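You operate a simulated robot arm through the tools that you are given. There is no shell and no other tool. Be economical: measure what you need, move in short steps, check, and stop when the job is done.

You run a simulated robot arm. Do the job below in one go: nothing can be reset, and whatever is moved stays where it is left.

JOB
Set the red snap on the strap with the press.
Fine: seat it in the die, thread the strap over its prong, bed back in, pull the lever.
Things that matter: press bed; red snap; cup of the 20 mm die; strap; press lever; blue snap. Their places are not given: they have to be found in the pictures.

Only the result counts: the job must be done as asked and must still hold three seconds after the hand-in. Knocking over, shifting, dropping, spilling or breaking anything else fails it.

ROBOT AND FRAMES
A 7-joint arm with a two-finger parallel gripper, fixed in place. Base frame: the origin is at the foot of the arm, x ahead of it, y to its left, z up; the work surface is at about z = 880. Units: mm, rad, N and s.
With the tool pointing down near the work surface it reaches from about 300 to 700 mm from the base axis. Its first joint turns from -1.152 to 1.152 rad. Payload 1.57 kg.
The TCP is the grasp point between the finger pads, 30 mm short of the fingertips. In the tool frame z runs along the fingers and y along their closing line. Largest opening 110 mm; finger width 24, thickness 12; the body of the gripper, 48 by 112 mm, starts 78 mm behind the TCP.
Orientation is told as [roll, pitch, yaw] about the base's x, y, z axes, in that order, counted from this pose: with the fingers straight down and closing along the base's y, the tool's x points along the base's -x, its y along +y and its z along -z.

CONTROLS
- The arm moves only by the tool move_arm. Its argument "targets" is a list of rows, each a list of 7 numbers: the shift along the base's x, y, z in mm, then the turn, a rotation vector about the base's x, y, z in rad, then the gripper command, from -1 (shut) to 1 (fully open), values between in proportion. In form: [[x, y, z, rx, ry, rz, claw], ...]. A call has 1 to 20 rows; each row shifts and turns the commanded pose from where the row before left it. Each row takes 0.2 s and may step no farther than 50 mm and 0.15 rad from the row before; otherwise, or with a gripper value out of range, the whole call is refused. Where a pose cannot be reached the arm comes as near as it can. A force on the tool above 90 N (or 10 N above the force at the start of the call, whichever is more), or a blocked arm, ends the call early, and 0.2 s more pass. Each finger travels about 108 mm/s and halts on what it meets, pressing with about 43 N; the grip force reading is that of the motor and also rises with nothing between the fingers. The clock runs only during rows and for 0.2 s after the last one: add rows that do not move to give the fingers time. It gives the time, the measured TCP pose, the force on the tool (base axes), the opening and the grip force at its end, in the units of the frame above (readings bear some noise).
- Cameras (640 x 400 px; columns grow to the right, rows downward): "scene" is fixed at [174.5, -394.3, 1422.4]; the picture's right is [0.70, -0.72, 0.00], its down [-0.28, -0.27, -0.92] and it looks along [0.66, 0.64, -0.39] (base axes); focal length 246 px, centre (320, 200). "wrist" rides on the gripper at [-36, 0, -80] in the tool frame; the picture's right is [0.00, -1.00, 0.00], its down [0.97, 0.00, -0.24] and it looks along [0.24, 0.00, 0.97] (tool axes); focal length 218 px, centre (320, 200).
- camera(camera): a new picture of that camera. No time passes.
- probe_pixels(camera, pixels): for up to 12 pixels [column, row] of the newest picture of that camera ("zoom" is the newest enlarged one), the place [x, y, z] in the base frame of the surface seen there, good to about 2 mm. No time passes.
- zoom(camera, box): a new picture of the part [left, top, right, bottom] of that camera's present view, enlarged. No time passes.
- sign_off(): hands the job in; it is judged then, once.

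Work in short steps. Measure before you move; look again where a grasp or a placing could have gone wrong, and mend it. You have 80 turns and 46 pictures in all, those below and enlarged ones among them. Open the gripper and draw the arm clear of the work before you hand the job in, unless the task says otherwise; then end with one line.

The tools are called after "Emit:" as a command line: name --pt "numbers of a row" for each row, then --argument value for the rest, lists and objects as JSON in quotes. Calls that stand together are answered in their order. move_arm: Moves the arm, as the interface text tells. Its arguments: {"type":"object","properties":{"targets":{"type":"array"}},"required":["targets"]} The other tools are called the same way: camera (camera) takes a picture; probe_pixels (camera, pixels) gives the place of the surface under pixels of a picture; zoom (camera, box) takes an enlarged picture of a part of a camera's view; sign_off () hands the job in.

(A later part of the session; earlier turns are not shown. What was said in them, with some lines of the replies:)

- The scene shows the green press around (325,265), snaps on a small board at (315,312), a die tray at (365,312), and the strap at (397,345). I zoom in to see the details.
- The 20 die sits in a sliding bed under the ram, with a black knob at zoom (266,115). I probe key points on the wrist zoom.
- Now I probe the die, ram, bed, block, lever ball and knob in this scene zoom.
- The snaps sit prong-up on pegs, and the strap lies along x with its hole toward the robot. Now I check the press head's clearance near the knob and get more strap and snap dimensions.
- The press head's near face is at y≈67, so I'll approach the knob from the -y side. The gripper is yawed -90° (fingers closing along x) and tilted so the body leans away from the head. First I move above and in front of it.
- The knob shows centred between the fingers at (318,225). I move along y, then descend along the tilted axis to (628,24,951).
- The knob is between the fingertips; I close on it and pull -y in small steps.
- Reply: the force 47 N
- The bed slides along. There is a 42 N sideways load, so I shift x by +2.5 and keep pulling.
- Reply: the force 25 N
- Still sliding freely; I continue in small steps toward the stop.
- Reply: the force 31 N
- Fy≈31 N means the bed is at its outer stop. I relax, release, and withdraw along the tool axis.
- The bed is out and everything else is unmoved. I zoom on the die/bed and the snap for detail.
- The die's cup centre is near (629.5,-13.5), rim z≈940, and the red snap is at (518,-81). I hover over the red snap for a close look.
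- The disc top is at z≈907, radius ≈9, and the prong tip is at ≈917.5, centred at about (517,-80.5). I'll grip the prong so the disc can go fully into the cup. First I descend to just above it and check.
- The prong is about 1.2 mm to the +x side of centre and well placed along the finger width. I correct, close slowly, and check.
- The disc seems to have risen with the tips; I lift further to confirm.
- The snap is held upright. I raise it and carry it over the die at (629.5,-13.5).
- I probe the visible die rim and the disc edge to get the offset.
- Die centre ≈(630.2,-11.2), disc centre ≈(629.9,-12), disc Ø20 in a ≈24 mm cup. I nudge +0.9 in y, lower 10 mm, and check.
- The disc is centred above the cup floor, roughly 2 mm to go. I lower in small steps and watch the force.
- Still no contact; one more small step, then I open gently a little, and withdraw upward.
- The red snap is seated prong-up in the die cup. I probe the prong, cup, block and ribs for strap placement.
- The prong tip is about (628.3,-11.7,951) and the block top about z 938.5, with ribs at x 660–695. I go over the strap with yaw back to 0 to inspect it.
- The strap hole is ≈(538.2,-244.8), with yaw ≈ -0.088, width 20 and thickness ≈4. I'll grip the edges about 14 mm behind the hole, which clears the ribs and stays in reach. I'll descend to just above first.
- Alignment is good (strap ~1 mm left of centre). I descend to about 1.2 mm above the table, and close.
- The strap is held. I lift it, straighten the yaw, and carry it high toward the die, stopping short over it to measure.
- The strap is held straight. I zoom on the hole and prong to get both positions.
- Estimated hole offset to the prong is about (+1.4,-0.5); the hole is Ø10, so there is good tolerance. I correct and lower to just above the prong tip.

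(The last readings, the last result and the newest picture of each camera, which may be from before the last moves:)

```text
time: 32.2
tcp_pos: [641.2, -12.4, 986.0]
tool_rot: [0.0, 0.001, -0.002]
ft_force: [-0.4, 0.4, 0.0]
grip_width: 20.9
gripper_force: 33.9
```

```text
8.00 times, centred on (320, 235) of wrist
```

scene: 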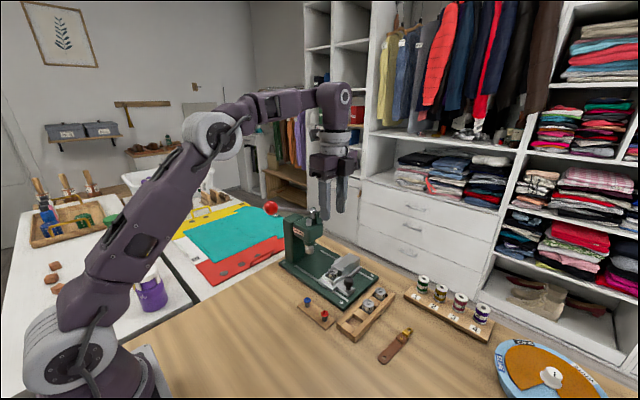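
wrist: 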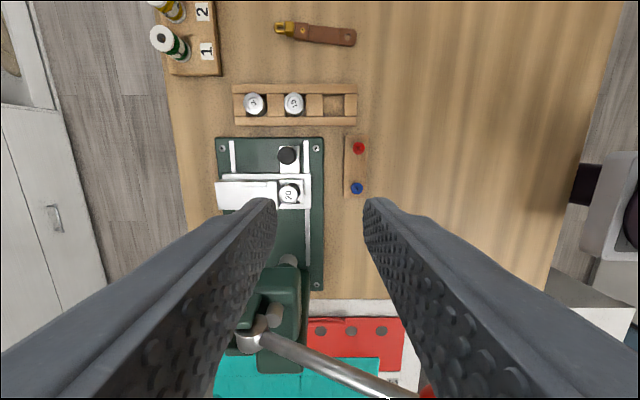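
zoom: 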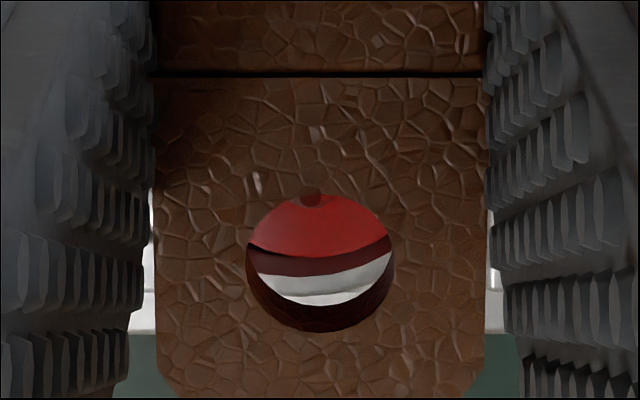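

The prong tip shows through the hole at its far (+x) edge, wrist zoom (310,197). That means the strap should move about (+1.3,+0.4). I correct, lower 4 mm, and check.

Emit:
move_arm --pt "1.3 0.4 0 0 0 0 -1" --pt "0 0 -2 0 0 0 -1" --pt "0 0 -2 0 0 0 -1" --pt "0 0 0 0 0 0 -1"

Emit:
zoom --camera "scene" --box '[322, 255, 352, 280]'

Emit:
zoom --camera "wrist" --box '[290, 210, 350, 260]'

```text
time: 33.2
tcp_pos: [643.8, -10.5, 982.0]
tool_rot: [0.001, 0.0, -0.001]
ft_force: [-0.3, -0.1, -1.5]
grip_width: 21.2
gripper_force: 33.9
```

```text
16.00 times, centred on (337, 268) of scene
```

zoom: 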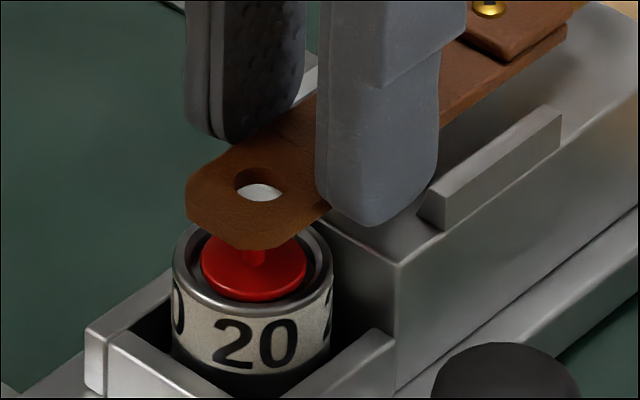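

```text
8.00 times, centred on (320, 235) of wrist
```

zoom: 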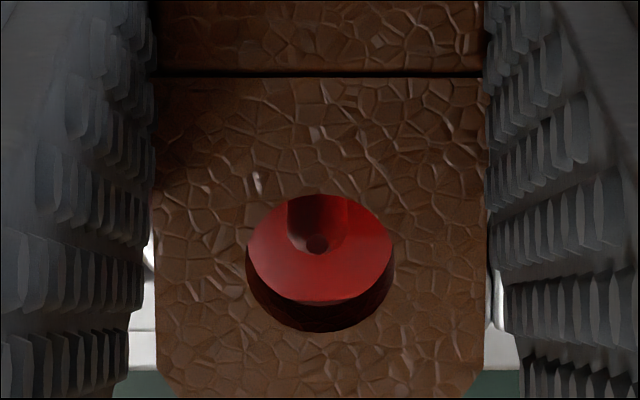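

The prong tip is now seen well inside the hole at (316,245). I lower further in 2 mm steps.

Emit:
move_arm --pt "0 0 -2 0 0 0 -1" --pt "0 0 -2 0 0 0 -1" --pt "0 0 -2 0 0 0 -1" --pt "0 0 0 0 0 0 -1"

Emit:
zoom --camera "scene" --box '[322, 255, 352, 280]'

```text
time: 34.2
tcp_pos: [642.4, -12.4, 976.9]
tool_rot: [0.0, 0.001, -0.002]
ft_force: [0.7, 0.1, -1.1]
grip_width: 21.3
gripper_force: 34.8
```

```text
16.00 times, centred on (337, 268) of scene
```

zoom: 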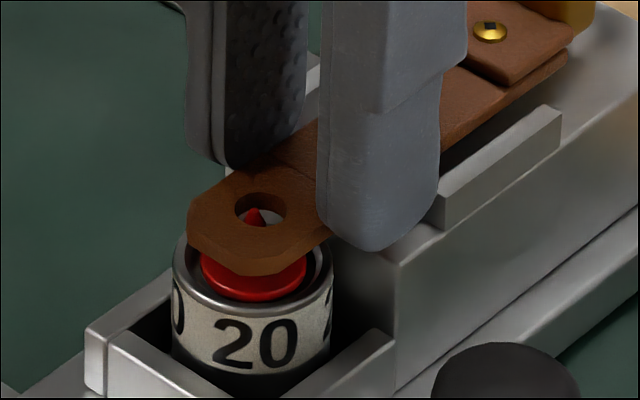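

The prong comes up through the hole. I lower 4 mm more.

Emit:
move_arm --pt "0 0 -2 0 0 0 -1" --pt "0 0 -1.5 0 0 0 -1" --pt "0 0 0 0 0 0 -1"

Emit:
zoom --camera "scene" --box '[322, 250, 362, 280]'

```text
time: 35.0
tcp_pos: [643.2, -10.9, 972.9]
tool_rot: [0.0, 0.0, -0.002]
ft_force: [0.1, 0.3, 0.0]
grip_width: 21.1
gripper_force: 34.4
```

```text
13.33 times, centred on (342, 265) of scene
```

zoom: 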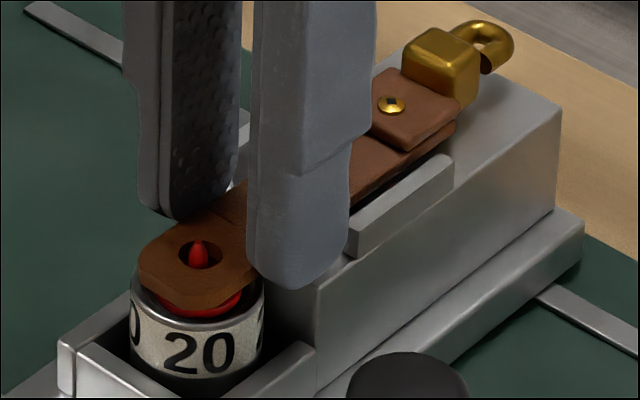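

The prong stands centred in the hole at (199,255). I lower 1.5 mm more and open slightly to let the strap settle.

Emit:
move_arm --pt "0 0 -1.3 0 0 0 -1" --pt "0 0 0 0 0 0 -1" --pt "0 0 0 0 0 0 -0.55" --pt "0 0 0 0 0 0 -0.48" --pt "0 0 0 0 0 0 -0.48"

Emit:
zoom --camera "scene" --box '[322, 250, 362, 280]'

```text
time: 36.2
tcp_pos: [644.2, -9.8, 971.9]
tool_rot: [0.0, -0.001, -0.002]
ft_force: [0.4, 0.4, -0.2]
grip_width: 28.6
gripper_force: 0.0
```

```text
13.33 times, centred on (342, 265) of scene
```

zoom: 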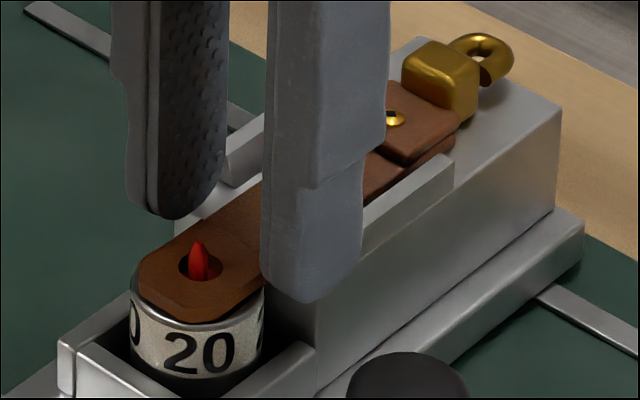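

The strap is down with the prong through the hole. I withdraw straight up, re-yaw to -90° with tilt, and position in front of the knob.

Emit:
move_arm --pt "0 0 15 0 0 0 -0.48" --pt "0 0 30 0 0 0 -0.3" --pt "0 0 30 0 0 0 -0.2" --pt "0 0 30 0 0 0 -0.2" --pt "-2 -16 0 0 0 -0.15 -0.2" --pt "-2 -16 0 0 0 -0.15 -0.2" --pt "-2 -16 0 0 0 -0.15 -0.2" --pt "-2 -16 0 0 0 -0.15 -0.2" --pt "-2 -16 0 0 0 -0.15 -0.2" --pt "-2 -16 0 0 0 -0.15 -0.2" --pt "-1 -17 0 0 0 -0.15 -0.2" --pt "0 0 0 0 0 -0.15 -0.2" --pt "0 0 0 0 0 -0.15 -0.2" --pt "0 0 0 0 0 -0.15 -0.2" --pt "0 0 0 0 0 -0.0708 -0.2" --pt "0 0 -10 0.15 0 0 -0.2" --pt "0 0 -10 0.15 0 0 -0.2" --pt "0 0 0 0 0 0 -0.2"

Emit:
camera --camera "wrist"

```text
time: 40.0
tcp_pos: [630.9, -124.5, 1055.6]
tool_rot: [0.0, 0.3, -1.571]
ft_force: [-0.2, -0.1, -0.8]
grip_width: 44.3
gripper_force: 0.1
```

```text
refused: no pictures are left
```

No pictures remain, so I go on by readings alone. The earlier grip pose relative to the knob is known: release was at about (630.5,-91,951). I descend there along the tool axis.

Emit:
move_arm --pt "0 9.5 -30 0 0 0 -0.2" --pt "0 9.5 -30 0 0 0 -0.2" --pt "0 8 -25 0 0 0 -0.2" --pt "0 6 -19 0 0 0 -0.2" --pt "0 0 0 0 0 0 -0.2"

```text
time: 41.2
tcp_pos: [630.8, -91.0, 951.1]
tool_rot: [0.0, 0.302, -1.573]
ft_force: [0.5, -0.1, 0.4]
grip_width: 44.0
gripper_force: 0.0
```

The pose matches and nothing was touched. I close on the knob gently and check that the width reads about 26.

Emit:
move_arm --pt "0 0 0 0 0 0 -0.45" --pt "0 0 0 0 0 0 -0.55" --pt "0 0 0 0 0 0 -0.65" --pt "0 0 0 0 0 0 -0.9" --pt "0 0 0 0 0 0 -0.9"

```text
time: 42.4
tcp_pos: [631.0, -90.4, 949.7]
tool_rot: [-0.004, 0.302, -1.572]
ft_force: [-21.5, 2.0, 0.7]
grip_width: 26.2
gripper_force: 36.8
```

The knob is gripped (26.2 mm). I push the bed in slowly, with -1 mm x relief.

Emit:
move_arm --pt "-1 1 0 0 0 0 -0.9" --pt "0 3 0 0 0 0 -0.9" --pt "0 5 0 0 0 0 -0.9" --pt "0 5 0 0 0 0 -0.9" --pt "0 5 0 0 0 0 -0.9" --pt "0 5 0 0 0 0 -0.9" --pt "0 5 0 0 0 0 -0.9" --pt "0 5 0 0 0 0 -0.9" --pt "0 5 0 0 0 0 -0.9" --pt "0 5 0 0 0 0 -0.9" --pt "0 5 0 0 0 0 -0.9" --pt "0 5 0 0 0 0 -0.9" --pt "0 5 0 0 0 0 -0.9" --pt "0 3 0 0 0 0 -0.9" --pt "0 1 0 0 0 0 -0.9"

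```text
time: 45.6
tcp_pos: [629.4, -28.9, 951.4]
tool_rot: [0.002, 0.3, -1.573]
ft_force: [0.7, 0.0, -29.3]
grip_width: 26.3
gripper_force: 37.6
```

Emit:
move_arm --pt "0 2 -0.8 0 0 0 -0.9" --pt "0 5 0 0 0 0 -0.9" --pt "0 5 0 0 0 0 -0.9" --pt "0 5 0 0 0 0 -0.9" --pt "0 5 0 0 0 0 -0.9" --pt "0 5 0 0 0 0 -0.9" --pt "0 5 0 0 0 0 -0.9" --pt "0 5 0 0 0 0 -0.9" --pt "0 5 0 0 0 0 -0.9" --pt "0 3 0 0 0 0 -0.9" --pt "0 2 0 0 0 0 -0.9" --pt "0 0 0 0 0 0 -0.9"

```text
time: 48.2
tcp_pos: [629.5, 14.8, 951.3]
tool_rot: [0.0, 0.291, -1.574]
ft_force: [1.6, -30.9, -1.1]
grip_width: 26.2
gripper_force: 36.9
```

The bed met a stop (Fy -31 N) about where the inner stop should be, allowing for grip slip at the outer stop earlier. To confirm, I release, back off, and push on the knob's -y side with closed fingers.

Emit:
move_arm --pt "0 -2 0 0 0 0 -0.9" --pt "0 0 0 0 0 0 -0.3" --pt "0 0 0 0 0 0 -0.2" --pt "0 0 0 0 0 0 -0.2" --pt "0 -10 32 0 0 0 -0.2" --pt "0 -10 30 0 0 0 -0.4" --pt "0 -15 0 0 0 0 -0.7" --pt "0 -10 0 0 0 0 -1" --pt "0 0 0 -0.15 0 0 -1" --pt "0 0 0 -0.15 0 0 -1" --pt "0 0 -30 0 0 0 -1" --pt "0 0 -25 0 0 0 -1" --pt "0 0 0 0 0 0 -1"

```text
time: 51.0
tcp_pos: [631.5, -28.2, 959.1]
tool_rot: [0.0, 0.0, -1.572]
ft_force: [0.5, 0.6, -0.6]
grip_width: 0.0
gripper_force: 20.9
```

Emit:
move_arm --pt "-1 8 -3 0 0 0 -1" --pt "0 8 0 0 0 0 -1" --pt "0 4 0 0 0 0 -1" --pt "0 2 0 0 0 0 -1" --pt "0 2 0 0 0 0 -1" --pt "0 0 0 0 0 0 -1"

```text
time: 52.4
tcp_pos: [627.6, -16.2, 956.8]
tool_rot: [0.002, -0.011, -1.589]
ft_force: [-20.4, -83.7, 16.0]
grip_width: 0.0
gripper_force: 21.9
```

I met firm contact at TCP y≈-16 (84 N), about 20 mm short of where I'd expect the knob with the bed fully in. I back off to unload, and use probes to find out whether they reflect the present state.

Emit:
move_arm --pt "1 -8 0 0 0 0 -1" --pt "0 -12 0 0 0 0 -1" --pt "0 0 0 0 0 0 -1"

Emit:
probe_pixels --camera "scene" --pixels '[[338, 265], [318, 258], [270, 208], [308, 250], [314, 215], [337, 283], [322, 248], [330, 262]]'

Emit:
probe_pixels --camera "zoom" --pixels '[[200, 290], [190, 345], [430, 60], [390, 105], [560, 150], [400, 370]]'

```text
time: 53.2
tcp_pos: [630.3, -22.8, 955.2]
tool_rot: [0.001, 0.001, -1.57]
ft_force: [-0.5, 0.0, 0.2]
grip_width: 0.0
gripper_force: 21.8
```

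```text
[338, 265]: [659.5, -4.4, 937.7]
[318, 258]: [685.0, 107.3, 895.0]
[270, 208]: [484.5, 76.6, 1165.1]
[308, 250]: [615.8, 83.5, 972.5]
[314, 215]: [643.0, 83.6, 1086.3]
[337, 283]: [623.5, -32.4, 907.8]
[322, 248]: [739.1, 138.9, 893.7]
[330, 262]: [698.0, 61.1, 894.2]
```

```text
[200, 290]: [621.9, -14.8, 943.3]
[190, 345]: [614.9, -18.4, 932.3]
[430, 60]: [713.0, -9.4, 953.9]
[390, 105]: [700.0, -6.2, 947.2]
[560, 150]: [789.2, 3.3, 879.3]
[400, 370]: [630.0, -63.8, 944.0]
```

Probes use the stored pictures, so they don't show the present state but still give static geometry. I probe the ram's lower end and the lever ball in the stored scene picture.

Emit:
probe_pixels --camera "scene" --pixels '[[309.4, 252], [309.4, 253], [309.4, 253.7], [309.4, 254.4], [309.4, 255.2], [306, 250], [313, 250], [309.4, 246], [264, 208], [276, 208], [270, 202], [270, 214]]'

```text
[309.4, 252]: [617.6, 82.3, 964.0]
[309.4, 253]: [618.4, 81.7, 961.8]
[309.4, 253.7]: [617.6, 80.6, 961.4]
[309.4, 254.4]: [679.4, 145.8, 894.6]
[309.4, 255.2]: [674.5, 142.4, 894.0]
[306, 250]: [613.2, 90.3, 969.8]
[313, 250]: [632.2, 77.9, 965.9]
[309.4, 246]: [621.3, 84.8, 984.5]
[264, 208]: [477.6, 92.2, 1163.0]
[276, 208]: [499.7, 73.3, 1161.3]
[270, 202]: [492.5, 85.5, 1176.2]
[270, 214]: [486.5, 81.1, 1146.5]
```

The ram bottom was at z≈961 and the prong is ~951, so it should pass underneath. I test whether the contact was really the knob: raise the tips above the knob top (z≈955) and repeat the same advance gently.

Emit:
move_arm --pt "0 0 15 0 0 0 -1" --pt "0 0 14 0 0 0 -1" --pt "0 5 0 0 0 0 -1" --pt "0 5 0 0 0 0 -1" --pt "0 4 0 0 0 0 -1" --pt "0 4 0 0 0 0 -1" --pt "0 0 0 0 0 0 -1"

```text
time: 54.8
tcp_pos: [629.3, -6.3, 984.4]
tool_rot: [0.001, 0.0, -1.574]
ft_force: [-0.2, 0.9, 0.5]
grip_width: 0.0
gripper_force: 21.3
```

Free there, so the obstacle is at knob height. I lower slowly at this y to see whether the tips meet the knob top (z≈948).

Emit:
move_arm --pt "0 0 -3 0 0 0 -1" --pt "0 0 -2 0 0 0 -1" --pt "0 0 -2 0 0 0 -1" --pt "0 0 -2 0 0 0 -1" --pt "0 0 -1 0 0 0 -1" --pt "0 0 0 0 0 0 -1"

```text
time: 56.2
tcp_pos: [629.4, -6.6, 974.3]
tool_rot: [0.0, 0.001, -1.571]
ft_force: [0.1, 0.7, -0.2]
grip_width: 0.0
gripper_force: 21.6
```

Emit:
move_arm --pt "0 0 -2 0 0 0 -1" --pt "0 0 -2 0 0 0 -1" --pt "0 0 -2 0 0 0 -1" --pt "0 0 0 0 0 0 -1"

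```text
time: 57.2
tcp_pos: [630.6, -7.1, 969.1]
tool_rot: [0.0, 0.002, -1.571]
ft_force: [0.2, -0.2, 0.7]
grip_width: 0.1
gripper_force: 21.4
```

Emit:
move_arm --pt "0 0 -2 0 0 0 -1" --pt "0 0 -2 0 0 0 -1" --pt "0 0 -2 0 0 0 -1" --pt "0 0 -2 0 0 0 -1" --pt "0 0 0 0 0 0 -1"

```text
time: 58.4
tcp_pos: [630.4, -6.1, 962.8]
tool_rot: [0.004, 0.001, -1.572]
ft_force: [0.4, -3.2, 28.6]
grip_width: 0.0
gripper_force: 21.7
```

I met a flat surface at z≈932.5 here. I unload and check the stored zoom for what on the bed has that height (die holder walls, tab, etc.).

Emit:
move_arm --pt "0 0 6 0 0 0 -1" --pt "0 0 20 0 0 0 -1"

Emit:
probe_pixels --camera "zoom" --pixels '[[290, 358], [310, 350], [250, 385], [70, 345], [100, 320], [140, 385], [400, 358], [380, 385], [440, 385], [410, 395], [360, 390], [330, 340]]'

```text
time: 59.0
tcp_pos: [629.4, -6.5, 985.8]
tool_rot: [-0.003, 0.001, -1.571]
ft_force: [-0.2, 0.4, 0.2]
grip_width: 0.2
gripper_force: 20.9
```

```text
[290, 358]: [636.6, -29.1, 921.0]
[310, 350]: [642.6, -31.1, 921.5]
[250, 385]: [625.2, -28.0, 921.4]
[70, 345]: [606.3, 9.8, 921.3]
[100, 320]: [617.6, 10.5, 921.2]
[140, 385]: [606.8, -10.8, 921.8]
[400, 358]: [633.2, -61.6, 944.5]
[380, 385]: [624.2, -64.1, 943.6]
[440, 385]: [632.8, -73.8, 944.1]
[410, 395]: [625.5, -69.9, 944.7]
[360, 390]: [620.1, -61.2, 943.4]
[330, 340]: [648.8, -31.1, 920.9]
```

None of the bed parts has that height there, so I locate the knob top by light touch. I move to y≈29 (expected knob position with bed fully in) and lower towards z 945.

Emit:
move_arm --pt "0 9 2 0 0 0 -1" --pt "0 9 0 0 0 0 -1" --pt "0 9 0 0 0 0 -1" --pt "0 8.5 0 0 0 0 -1" --pt "0 0 -4 0 0 0 -1" --pt "0 0 -3 0 0 0 -1" --pt "0 0 -2 0 0 0 -1" --pt "0 0 -2 0 0 0 -1" --pt "0 0 -1.5 0 0 0 -1" --pt "0 0 0 0 0 0 -1"

```text
time: 61.2
tcp_pos: [629.0, 29.5, 975.8]
tool_rot: [-0.001, -0.001, -1.571]
ft_force: [-1.4, 0.2, -0.8]
grip_width: 0.0
gripper_force: 22.0
```

Emit:
move_arm --pt "0 0 -1 0 0 0 -1" --pt "0 0 -1 0 0 0 -1" --pt "0 0 -1 0 0 0 -1" --pt "0 0 -1 0 0 0 -1" --pt "0 0 0 0 0 0 -1"

```text
time: 62.4
tcp_pos: [629.1, 27.6, 973.8]
tool_rot: [0.005, -0.002, -1.572]
ft_force: [-15.0, 0.6, 56.1]
grip_width: 0.0
gripper_force: 20.8
```

The knob's top is there at z≈944. To pin its y-position I repeat the touch at TCP y≈5 (finger edge ≈17).

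Emit:
move_arm --pt "0 0 6 0 0 0 -1" --pt "0 -8 0 0 0 0 -1" --pt "0 -8 0 0 0 0 -1" --pt "0 -8 0 0 0 0 -1" --pt "0 0 -3 0 0 0 -1" --pt "0 0 -2 0 0 0 -1" --pt "0 0 -1 0 0 0 -1" --pt "0 0 -1 0 0 0 -1" --pt "0 0 0 0 0 0 -1"

```text
time: 64.4
tcp_pos: [629.9, 5.4, 974.4]
tool_rot: [0.007, 0.0, -1.57]
ft_force: [-15.3, -0.3, 60.6]
grip_width: 0.0
gripper_force: 21.2
```

The knob seems to lie between; the bed may have shifted. I repeat the lateral touch cleanly: back off in -y, lower to TCP z≈960, advance in small steps with light force.

Emit:
move_arm --pt "0 0 8 0 0 0 -1" --pt "0 -15 0 0 0 0 -1" --pt "0 -15 0 0 0 0 -1" --pt "0 -5 -8 0 0 0 -1" --pt "0 0 -10 0 0 0 -1" --pt "0 0 0 0 0 0 -1" --pt "0 6 0 0 0 0 -1" --pt "0 3 0 0 0 0 -1" --pt "0 3 0 0 0 0 -1" --pt "0 0 0 0 0 0 -1"

```text
time: 66.6
tcp_pos: [629.6, -17.2, 962.2]
tool_rot: [0.0, 0.0, -1.573]
ft_force: [-0.6, 0.2, 0.2]
grip_width: 0.0
gripper_force: 21.3
```

Emit:
move_arm --pt "0 1.5 0 0 0 0 -1" --pt "0 1.5 0 0 0 0 -1" --pt "0 1.5 0 0 0 0 -1" --pt "0 0 0 0 0 0 -1"

```text
time: 67.6
tcp_pos: [629.9, -14.0, 961.0]
tool_rot: [0.0, 0.001, -1.572]
ft_force: [0.4, -2.4, -0.3]
grip_width: 0.0
gripper_force: 20.7
```

Emit:
move_arm --pt "0 1.5 0 0 0 0 -1" --pt "0 1.5 0 0 0 0 -1" --pt "0 0 0 0 0 0 -1"

```text
time: 68.4
tcp_pos: [627.7, -14.6, 961.1]
tool_rot: [-0.001, -0.002, -1.574]
ft_force: [-10.4, -33.2, -1.4]
grip_width: 0.0
gripper_force: 21.5
```

Contact again at TCP y≈-14 and z≈961, which doesn't fit a knob whose top I touched further in. I test the same advance 30 mm to the side in x (away from the knob) to see what is being touched.

Emit:
move_arm --pt "0 -12 0 0 0 0 -1" --pt "-15 0 0 0 0 0 -1" --pt "-17 0 0 0 0 0 -1" --pt "0 6 0 0 0 0 -1" --pt "0 5 0 0 0 0 -1" --pt "0 3 0 0 0 0 -1" --pt "0 3 0 0 0 0 -1" --pt "0 2 0 0 0 0 -1" --pt "0 0 0 0 0 0 -1"

```text
time: 70.4
tcp_pos: [596.5, -7.9, 962.0]
tool_rot: [-0.001, -0.003, -1.578]
ft_force: [-6.6, -38.2, 7.8]
grip_width: 0.0
gripper_force: 21.3
```

Contact also occurs at x≈597, so it isn't the knob: an upper part of the vertical gripper must be meeting the press. I go back to the tilted pose, which keeps the upper parts away from the press, and retry the knob touch with closed fingers.

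Emit:
move_arm --pt "0 -15 0 0 0 0 -1" --pt "0 -20 10 0 0 0 -1" --pt "16 -10 10 0.15 0 0 -1" --pt "17 0 0 0.15 0 0 -1" --pt "0 0 0 0.1 0 0 -1" --pt "0 0 -12 0 0 0 -1" --pt "0 0 -12 0 0 0 -1" --pt "0 10 0 0 0 0 -1" --pt "0 0 0 0 0 0 -1"

```text
time: 72.4
tcp_pos: [630.1, -39.3, 956.2]
tool_rot: [0.0, 0.4, -1.572]
ft_force: [-0.4, -0.3, -0.8]
grip_width: 0.3
gripper_force: 21.1
```

Emit:
move_arm --pt "0 6 0 0 0 0 -1" --pt "0 6 0 0 0 0 -1" --pt "0 3 0 0 0 0 -1" --pt "0 3 0 0 0 0 -1" --pt "0 2 0 0 0 0 -1" --pt "0 0 0 0 0 0 -1"

```text
time: 73.8
tcp_pos: [630.1, -18.9, 957.3]
tool_rot: [-0.001, 0.401, -1.571]
ft_force: [-0.1, 0.3, 0.3]
grip_width: 0.2
gripper_force: 21.0
```

Free past the earlier suspicious position. I continue in 2 mm steps.

Emit:
move_arm --pt "0 2 0 0 0 0 -1" --pt "0 2 0 0 0 0 -1" --pt "0 2 0 0 0 0 -1" --pt "0 2 0 0 0 0 -1" --pt "0 2 0 0 0 0 -1" --pt "0 0 0 0 0 0 -1"

```text
time: 75.2
tcp_pos: [631.3, -9.2, 957.5]
tool_rot: [0.0, 0.399, -1.571]
ft_force: [1.4, 0.3, 0.1]
grip_width: 0.1
gripper_force: 20.8
```

Emit:
move_arm --pt "0 2 0 0 0 0 -1" --pt "0 2 0 0 0 0 -1" --pt "0 2 0 0 0 0 -1" --pt "0 0 0 0 0 0 -1"

```text
time: 76.2
tcp_pos: [630.9, -7.2, 957.7]
tool_rot: [0.002, 0.394, -1.575]
ft_force: [6.9, -28.0, 2.1]
grip_width: 0.0
gripper_force: 21.0
```

Contact at TCP y≈-7, giving a knob centre of about 26–27, in line with the bed fully in. I push a bit harder to confirm it's at the stop.

Emit:
move_arm --pt "0 1.5 0 0 0 0 -1" --pt "0 1.5 0 0 0 0 -1" --pt "0 0 0 0 0 0 -1"

```text
time: 77.0
tcp_pos: [631.1, -6.7, 956.8]
tool_rot: [0.002, 0.388, -1.574]
ft_force: [10.6, -43.2, 8.3]
grip_width: 0.4
gripper_force: 21.5
```

The bed is firmly at its inner stop. Next is the lever: I probe the column in the stored scene picture for clearance, while backing the arm away and up.

Emit:
move_arm --pt "0 -10 0 0 0 0 -1" --pt "0 -20 20 0 0 0 -1" --pt "0 -20 45 0 0 0 -1" --pt "0 -10 48 -0.15 0 0 -0.5" --pt "0 0 48 -0.15 0 0 0" --pt "-10 0 48 -0.1 0 0.1 0.2" --pt "-12 0 45 0 0 0.15 0.2" --pt "-12 0 45 0 0 0.15 0.2" --pt "-12 0 15 0 0 0.15 0.2" --pt "-12 0 0 0 0 0.15 0.2" --pt "-12 0 0 0 0 0.15 0.2" --pt "-12 0 0 0 0 0.15 0.2" --pt "-12 0 0 0 0 0.15 0.2" --pt "-12 0 0 0 0 0.15 0.2" --pt "-12 0 0 0 0 0.15 0.2" --pt "-12 0 0 0 0 0.1208 0.2" --pt "0 0 0 0 0 0 0.2"

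Emit:
probe_pixels --camera "scene" --pixels '[[289, 230], [287, 245], [297, 219], [293, 215], [300, 240], [284, 225], [300, 232], [310, 222], [290, 212], [300, 213], [305, 212]]'

```text
time: 80.6
tcp_pos: [493.7, -42.7, 1237.7]
tool_rot: [-0.006, 0.001, 0.0]
ft_force: [-0.1, -0.2, -0.1]
grip_width: 66.2
gripper_force: 0.1
out of reach, approached as far as the arm can: row 6, 7, 8
```

```text
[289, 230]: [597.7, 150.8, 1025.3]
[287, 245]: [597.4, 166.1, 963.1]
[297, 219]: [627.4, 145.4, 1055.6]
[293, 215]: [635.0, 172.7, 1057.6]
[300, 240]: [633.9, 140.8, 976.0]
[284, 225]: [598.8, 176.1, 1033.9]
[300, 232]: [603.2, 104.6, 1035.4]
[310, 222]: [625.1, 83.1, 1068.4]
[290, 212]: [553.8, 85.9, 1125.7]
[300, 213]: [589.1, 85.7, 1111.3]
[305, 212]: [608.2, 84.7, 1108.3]
```

Tool is at (494,-43,1238) with fingers open to 66; the ball centre is estimated at (493,86,1161). I move over it, descend around it, and close.

Emit:
move_arm --pt "0 30 0 0 0 0 0.2" --pt "0 35 0 0 0 0 0.2" --pt "0 35 0 0 0 0 0.2" --pt "0 28 0 0 0 0 0.2" --pt "0 0 0 0 0 0 0.2"

```text
time: 81.8
tcp_pos: [493.1, 85.9, 1238.0]
tool_rot: [-0.004, 0.002, -0.002]
ft_force: [0.9, -0.6, 0.0]
grip_width: 66.0
gripper_force: 0.1
```

Emit:
move_arm --pt "0 0 -25 0 0 0 0.2" --pt "0 0 -25 0 0 0 0.2" --pt "0 0 -15 0 0 0 0.2" --pt "0 0 -12 0 0 0 0.2" --pt "0 0 0 0 0 0 0.2"

```text
time: 83.0
tcp_pos: [494.5, 85.6, 1161.6]
tool_rot: [-0.006, -0.002, -0.001]
ft_force: [0.1, 0.0, -0.6]
grip_width: 65.7
gripper_force: 0.1
```

No contact on the way down. I close gradually on the ball and look at width and side forces.

Emit:
move_arm --pt "0 0 0 0 0 0 -0.1" --pt "0 0 0 0 0 0 -0.3" --pt "0 0 0 0 0 0 -0.4" --pt "0 0 0 0 0 0 -0.5" --pt "0 0 0 0 0 0 -0.5"

```text
time: 84.2
tcp_pos: [493.4, 87.6, 1162.6]
tool_rot: [-0.003, -0.001, 0.0]
ft_force: [-0.2, 17.7, -1.3]
grip_width: 43.1
gripper_force: 9.3
```

The lever ball is there (≈Ø40 at y≈88). I grip it firmly and start pulling along its arc, watching the forces.

Emit:
move_arm --pt "0 1.5 0 0 0 0 -0.7" --pt "0 0 0 0 0 0 -0.7" --pt "-2.6 0 -6.3 0 0 0 -0.7" --pt "-2.6 0 -6.4 0 0 0 -0.7" --pt "-2 0 -6.5 0 0 0 -0.7" --pt "-2 0 -6.6 0 0 0 -0.7" --pt "0 0 0 0 0 0 -0.7"

```text
time: 85.8
tcp_pos: [484.0, 89.1, 1134.2]
tool_rot: [-0.003, 0.0, 0.0]
ft_force: [1.8, 27.3, 2.8]
grip_width: 40.7
gripper_force: 12.8
```

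The ball follows with little resistance. I relieve y by +2 and continue.

Emit:
move_arm --pt "-1.5 2 -6.7 0 0 0 -0.7" --pt "-1.4 0 -6.7 0 0 0 -0.7" --pt "-0.9 0 -6.8 0 0 0 -0.7" --pt "-0.8 0 -6.8 0 0 0 -0.7" --pt "-0.3 0 -6.8 0 0 0 -0.7" --pt "-0.2 0 -6.9 0 0 0 -0.7" --pt "0 0 0 0 0 0 -0.7"

```text
time: 87.4
tcp_pos: [479.5, 89.6, 1095.3]
tool_rot: [-0.005, -0.002, -0.001]
ft_force: [-4.4, 18.8, 9.0]
grip_width: 37.3
gripper_force: 43.8
```

Emit:
move_arm --pt "0.3 1 -6.8 0 0 0 -0.7" --pt "0.4 0 -6.9 0 0 0 -0.7" --pt "0.9 0 -6.8 0 0 0 -0.7" --pt "1 0 -6.8 0 0 0 -0.7" --pt "0 0 0 0 0 0 -0.7"

```text
time: 88.6
tcp_pos: [481.4, 89.7, 1068.5]
tool_rot: [-0.006, 0.0, -0.001]
ft_force: [-13.8, 2.5, 7.9]
grip_width: 37.4
gripper_force: 43.3
```

Emit:
move_arm --pt "0.5 0 -6.7 0 0 0 -0.8" --pt "1 0 -6.7 0 0 0 -0.8" --pt "1.5 0 -6.5 0 0 0 -0.8" --pt "1.7 0 -6.5 0 0 0 -0.8" --pt "0 0 0 0 0 0 -0.8"

```text
time: 89.8
tcp_pos: [487.0, 89.7, 1041.0]
tool_rot: [-0.004, 0.0, -0.002]
ft_force: [-8.7, -0.9, 8.3]
grip_width: 37.5
gripper_force: 43.2
```

Still easy; I keep following the arc, expecting the ram to meet the snap.

Emit:
move_arm --pt "2.1 0 -6.4 0 0 0 -0.8" --pt "2.3 0 -6.3 0 0 0 -0.8" --pt "2.6 0 -6.2 0 0 0 -0.8" --pt "2.9 0 -6 0 0 0 -0.8" --pt "0 0 0 0 0 0 -0.8"

```text
time: 91.0
tcp_pos: [496.8, 90.3, 1016.4]
tool_rot: [-0.005, -0.002, -0.002]
ft_force: [-10.6, 2.4, 33.9]
grip_width: 36.9
gripper_force: 43.2
```

Resistance is rising (34 N). I press further in small steps to complete the stroke.

Emit:
move_arm --pt "1 0 -2 0 0 0 -0.9" --pt "1 0 -2 0 0 0 -0.9" --pt "1 0 -2 0 0 0 -0.9" --pt "0 0 0 0 0 0 -0.9"

```text
time: 92.0
tcp_pos: [499.0, 90.4, 1010.1]
tool_rot: [-0.005, -0.001, -0.002]
ft_force: [-16.0, -1.1, 32.1]
grip_width: 37.4
gripper_force: 42.9
```

Force stays about 32 N while the tool still moves, so it may be sliding on the ball. One more small step to tell.

Emit:
move_arm --pt "1 0 -2 0 0 0 -1" --pt "1 0 -2 0 0 0 -1" --pt "0 0 0 0 0 0 -1"

```text
time: 92.8
tcp_pos: [501.3, 90.0, 1006.5]
tool_rot: [-0.006, -0.001, 0.0]
ft_force: [-17.8, 2.4, 26.8]
grip_width: 37.2
gripper_force: 43.4
5 turns are left
```

The tool slides on the ball at ~30 N, so I'll press from above instead. I open, rise clear of the ball (following the arc in case it springs back), close the fingers, and stop just above the ball's rest height.

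Emit:
move_arm --pt "0 0 0 0 0 0 0.3" --pt "0 0 0 0 0 0 0.4" --pt "-6 0 25 0 0 0 0.4" --pt "-6 -1 35 0 0 0 0.4" --pt "-5 0 40 0 0 0 0.4" --pt "4 0 45 0 0 0 0.4" --pt "6 0 45 0 0 0 0.4" --pt "3 0 30 0 0 0 0.4" --pt "0 0 0 0 0 0 -0.5" --pt "0 0 0 0 0 0 -1" --pt "0 0 0 0 0 0 -1" --pt "0 0 -10 0 0 0 -1" --pt "0 0 0 0 0 0 -1"

```text
time: 95.6
tcp_pos: [497.6, 89.5, 1216.1]
tool_rot: [-0.006, 0.001, -0.002]
ft_force: [-0.4, -0.2, 0.6]
grip_width: 0.1
gripper_force: 21.6
4 turns are left
```

Fingers are closed above the ball. Now I press down along the lever's arc to the end of the stroke; the force limit will end the call.

Emit:
move_arm --pt "-5.2 0 -12.7 0 0 0 -1" --pt "-4 0 -13.1 0 0 0 -1" --pt "-2.9 0 -13.4 0 0 0 -1" --pt "-1.7 0 -13.6 0 0 0 -1" --pt "-0.5 0 -13.7 0 0 0 -1" --pt "0.7 0 -13.7 0 0 0 -1" --pt "1.9 0 -13.6 0 0 0 -1" --pt "3.1 0 -13.4 0 0 0 -1" --pt "4.2 0 -13 0 0 0 -1" --pt "5.3 0 -12.6 0 0 0 -1" --pt "6.4 0 -12.1 0 0 0 -1" --pt "2 0 -4 0 0 0 -1" --pt "1 0 -3 0 0 0 -1" --pt "1 0 -3 0 0 0 -1" --pt "0 0 -3 0 0 0 -1" --pt "0 0 -3 0 0 0 -1" --pt "0 0 -3 0 0 0 -1" --pt "0 0 -3 0 0 0 -1"

```text
time: 97.9
tcp_pos: [496.7, 89.1, 1088.6]
tool_rot: [-0.004, -0.004, 0.0]
ft_force: [-16.7, -1.1, 36.8]
grip_width: 0.0
gripper_force: 21.4
stopped in row 11: the force on the tool passed its limit (the readings are from after the stop); the commanded pose is now the measured one
3 turns are left
```

The stroke ended firmly (over 90 N) with the ball at its lower stop. I press once more slowly and hold, then lift back along the arc and draw the arm clear.

Emit:
move_arm --pt "0.2 0 -1.2 0 0 0 -1" --pt "0.2 0 -1.2 0 0 0 -1" --pt "0 0 -0.8 0 0 0 -1" --pt "0 0 0 0 0 0 -1" --pt "0 0 0 0 0 0 -1" --pt "-5 0 14 0 0 0 -1" --pt "-4 0 20 0 0 0 -1" --pt "-2 0 20 0 0 0 -1" --pt "1 0 20 0 0 0 -1" --pt "4 0 20 0 0 0 -1" --pt "7 0 20 0 0 0 -1" --pt "6 0 25 0 0 0 -1" --pt "0 0 20 0 0 0 -1" --pt "-10 -30 10 0 0 0 -0.5" --pt "-20 -40 0 0 0 0 0" --pt "-30 -40 0 0 0 0 0.3" --pt "-30 -20 0 0 0 0 0.5" --pt "0 0 0 0 0 0 0.5"

```text
time: 98.6
tcp_pos: [497.1, 88.6, 1088.4]
tool_rot: [-0.004, -0.005, -0.002]
ft_force: [-15.2, -1.4, 30.5]
grip_width: 0.0
gripper_force: 21.6
stopped in row 3: the force on the tool passed its limit (the readings are from after the stop); the commanded pose is now the measured one
2 turns are left
```

The lever is hard against its end (the tool didn't move and the force passed the limit again), so the stroke is complete. I lift along the arc, open, and draw the arm clear.

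Emit:
move_arm --pt "-3 0 12 0 0 0 -1" --pt "-4 0 20 0 0 0 -1" --pt "-2 0 20 0 0 0 -1" --pt "1 0 20 0 0 0 -1" --pt "4 0 20 0 0 0 -1" --pt "6 0 20 0 0 0 -1" --pt "4 0 25 0 0 0 -1" --pt "0 0 20 0 0 0 -1" --pt "-10 -30 10 0 0 0 -0.5" --pt "-20 -40 0 0 0 0 0" --pt "-30 -35 0 0 0 0 0.3" --pt "-30 -20 0 0 0 0 0.5" --pt "0 0 0 0 0 0 0.5"

```text
time: 101.4
tcp_pos: [415.1, -37.3, 1255.3]
tool_rot: [-0.005, -0.005, -0.002]
ft_force: [0.2, -0.9, 0.4]
grip_width: 82.5
gripper_force: 0.0
1 turns are left
```

The arm is clear and the gripper open, so I hand in.

Emit:
sign_off

```text
The job is handed in.
```

I seated the red snap in the 20 mm die, threaded the strap over its prong, pushed the bed back in and pulled the lever to its hard stop, but I couldn't confirm the set by eye. The pictures ran out before the bed went back in, so the bed and lever steps rest on position and force readings. While feeling for the knob, an upper part of the gripper probably pushed against the press, at up to 84 N, and I couldn't check whether anything shifted.
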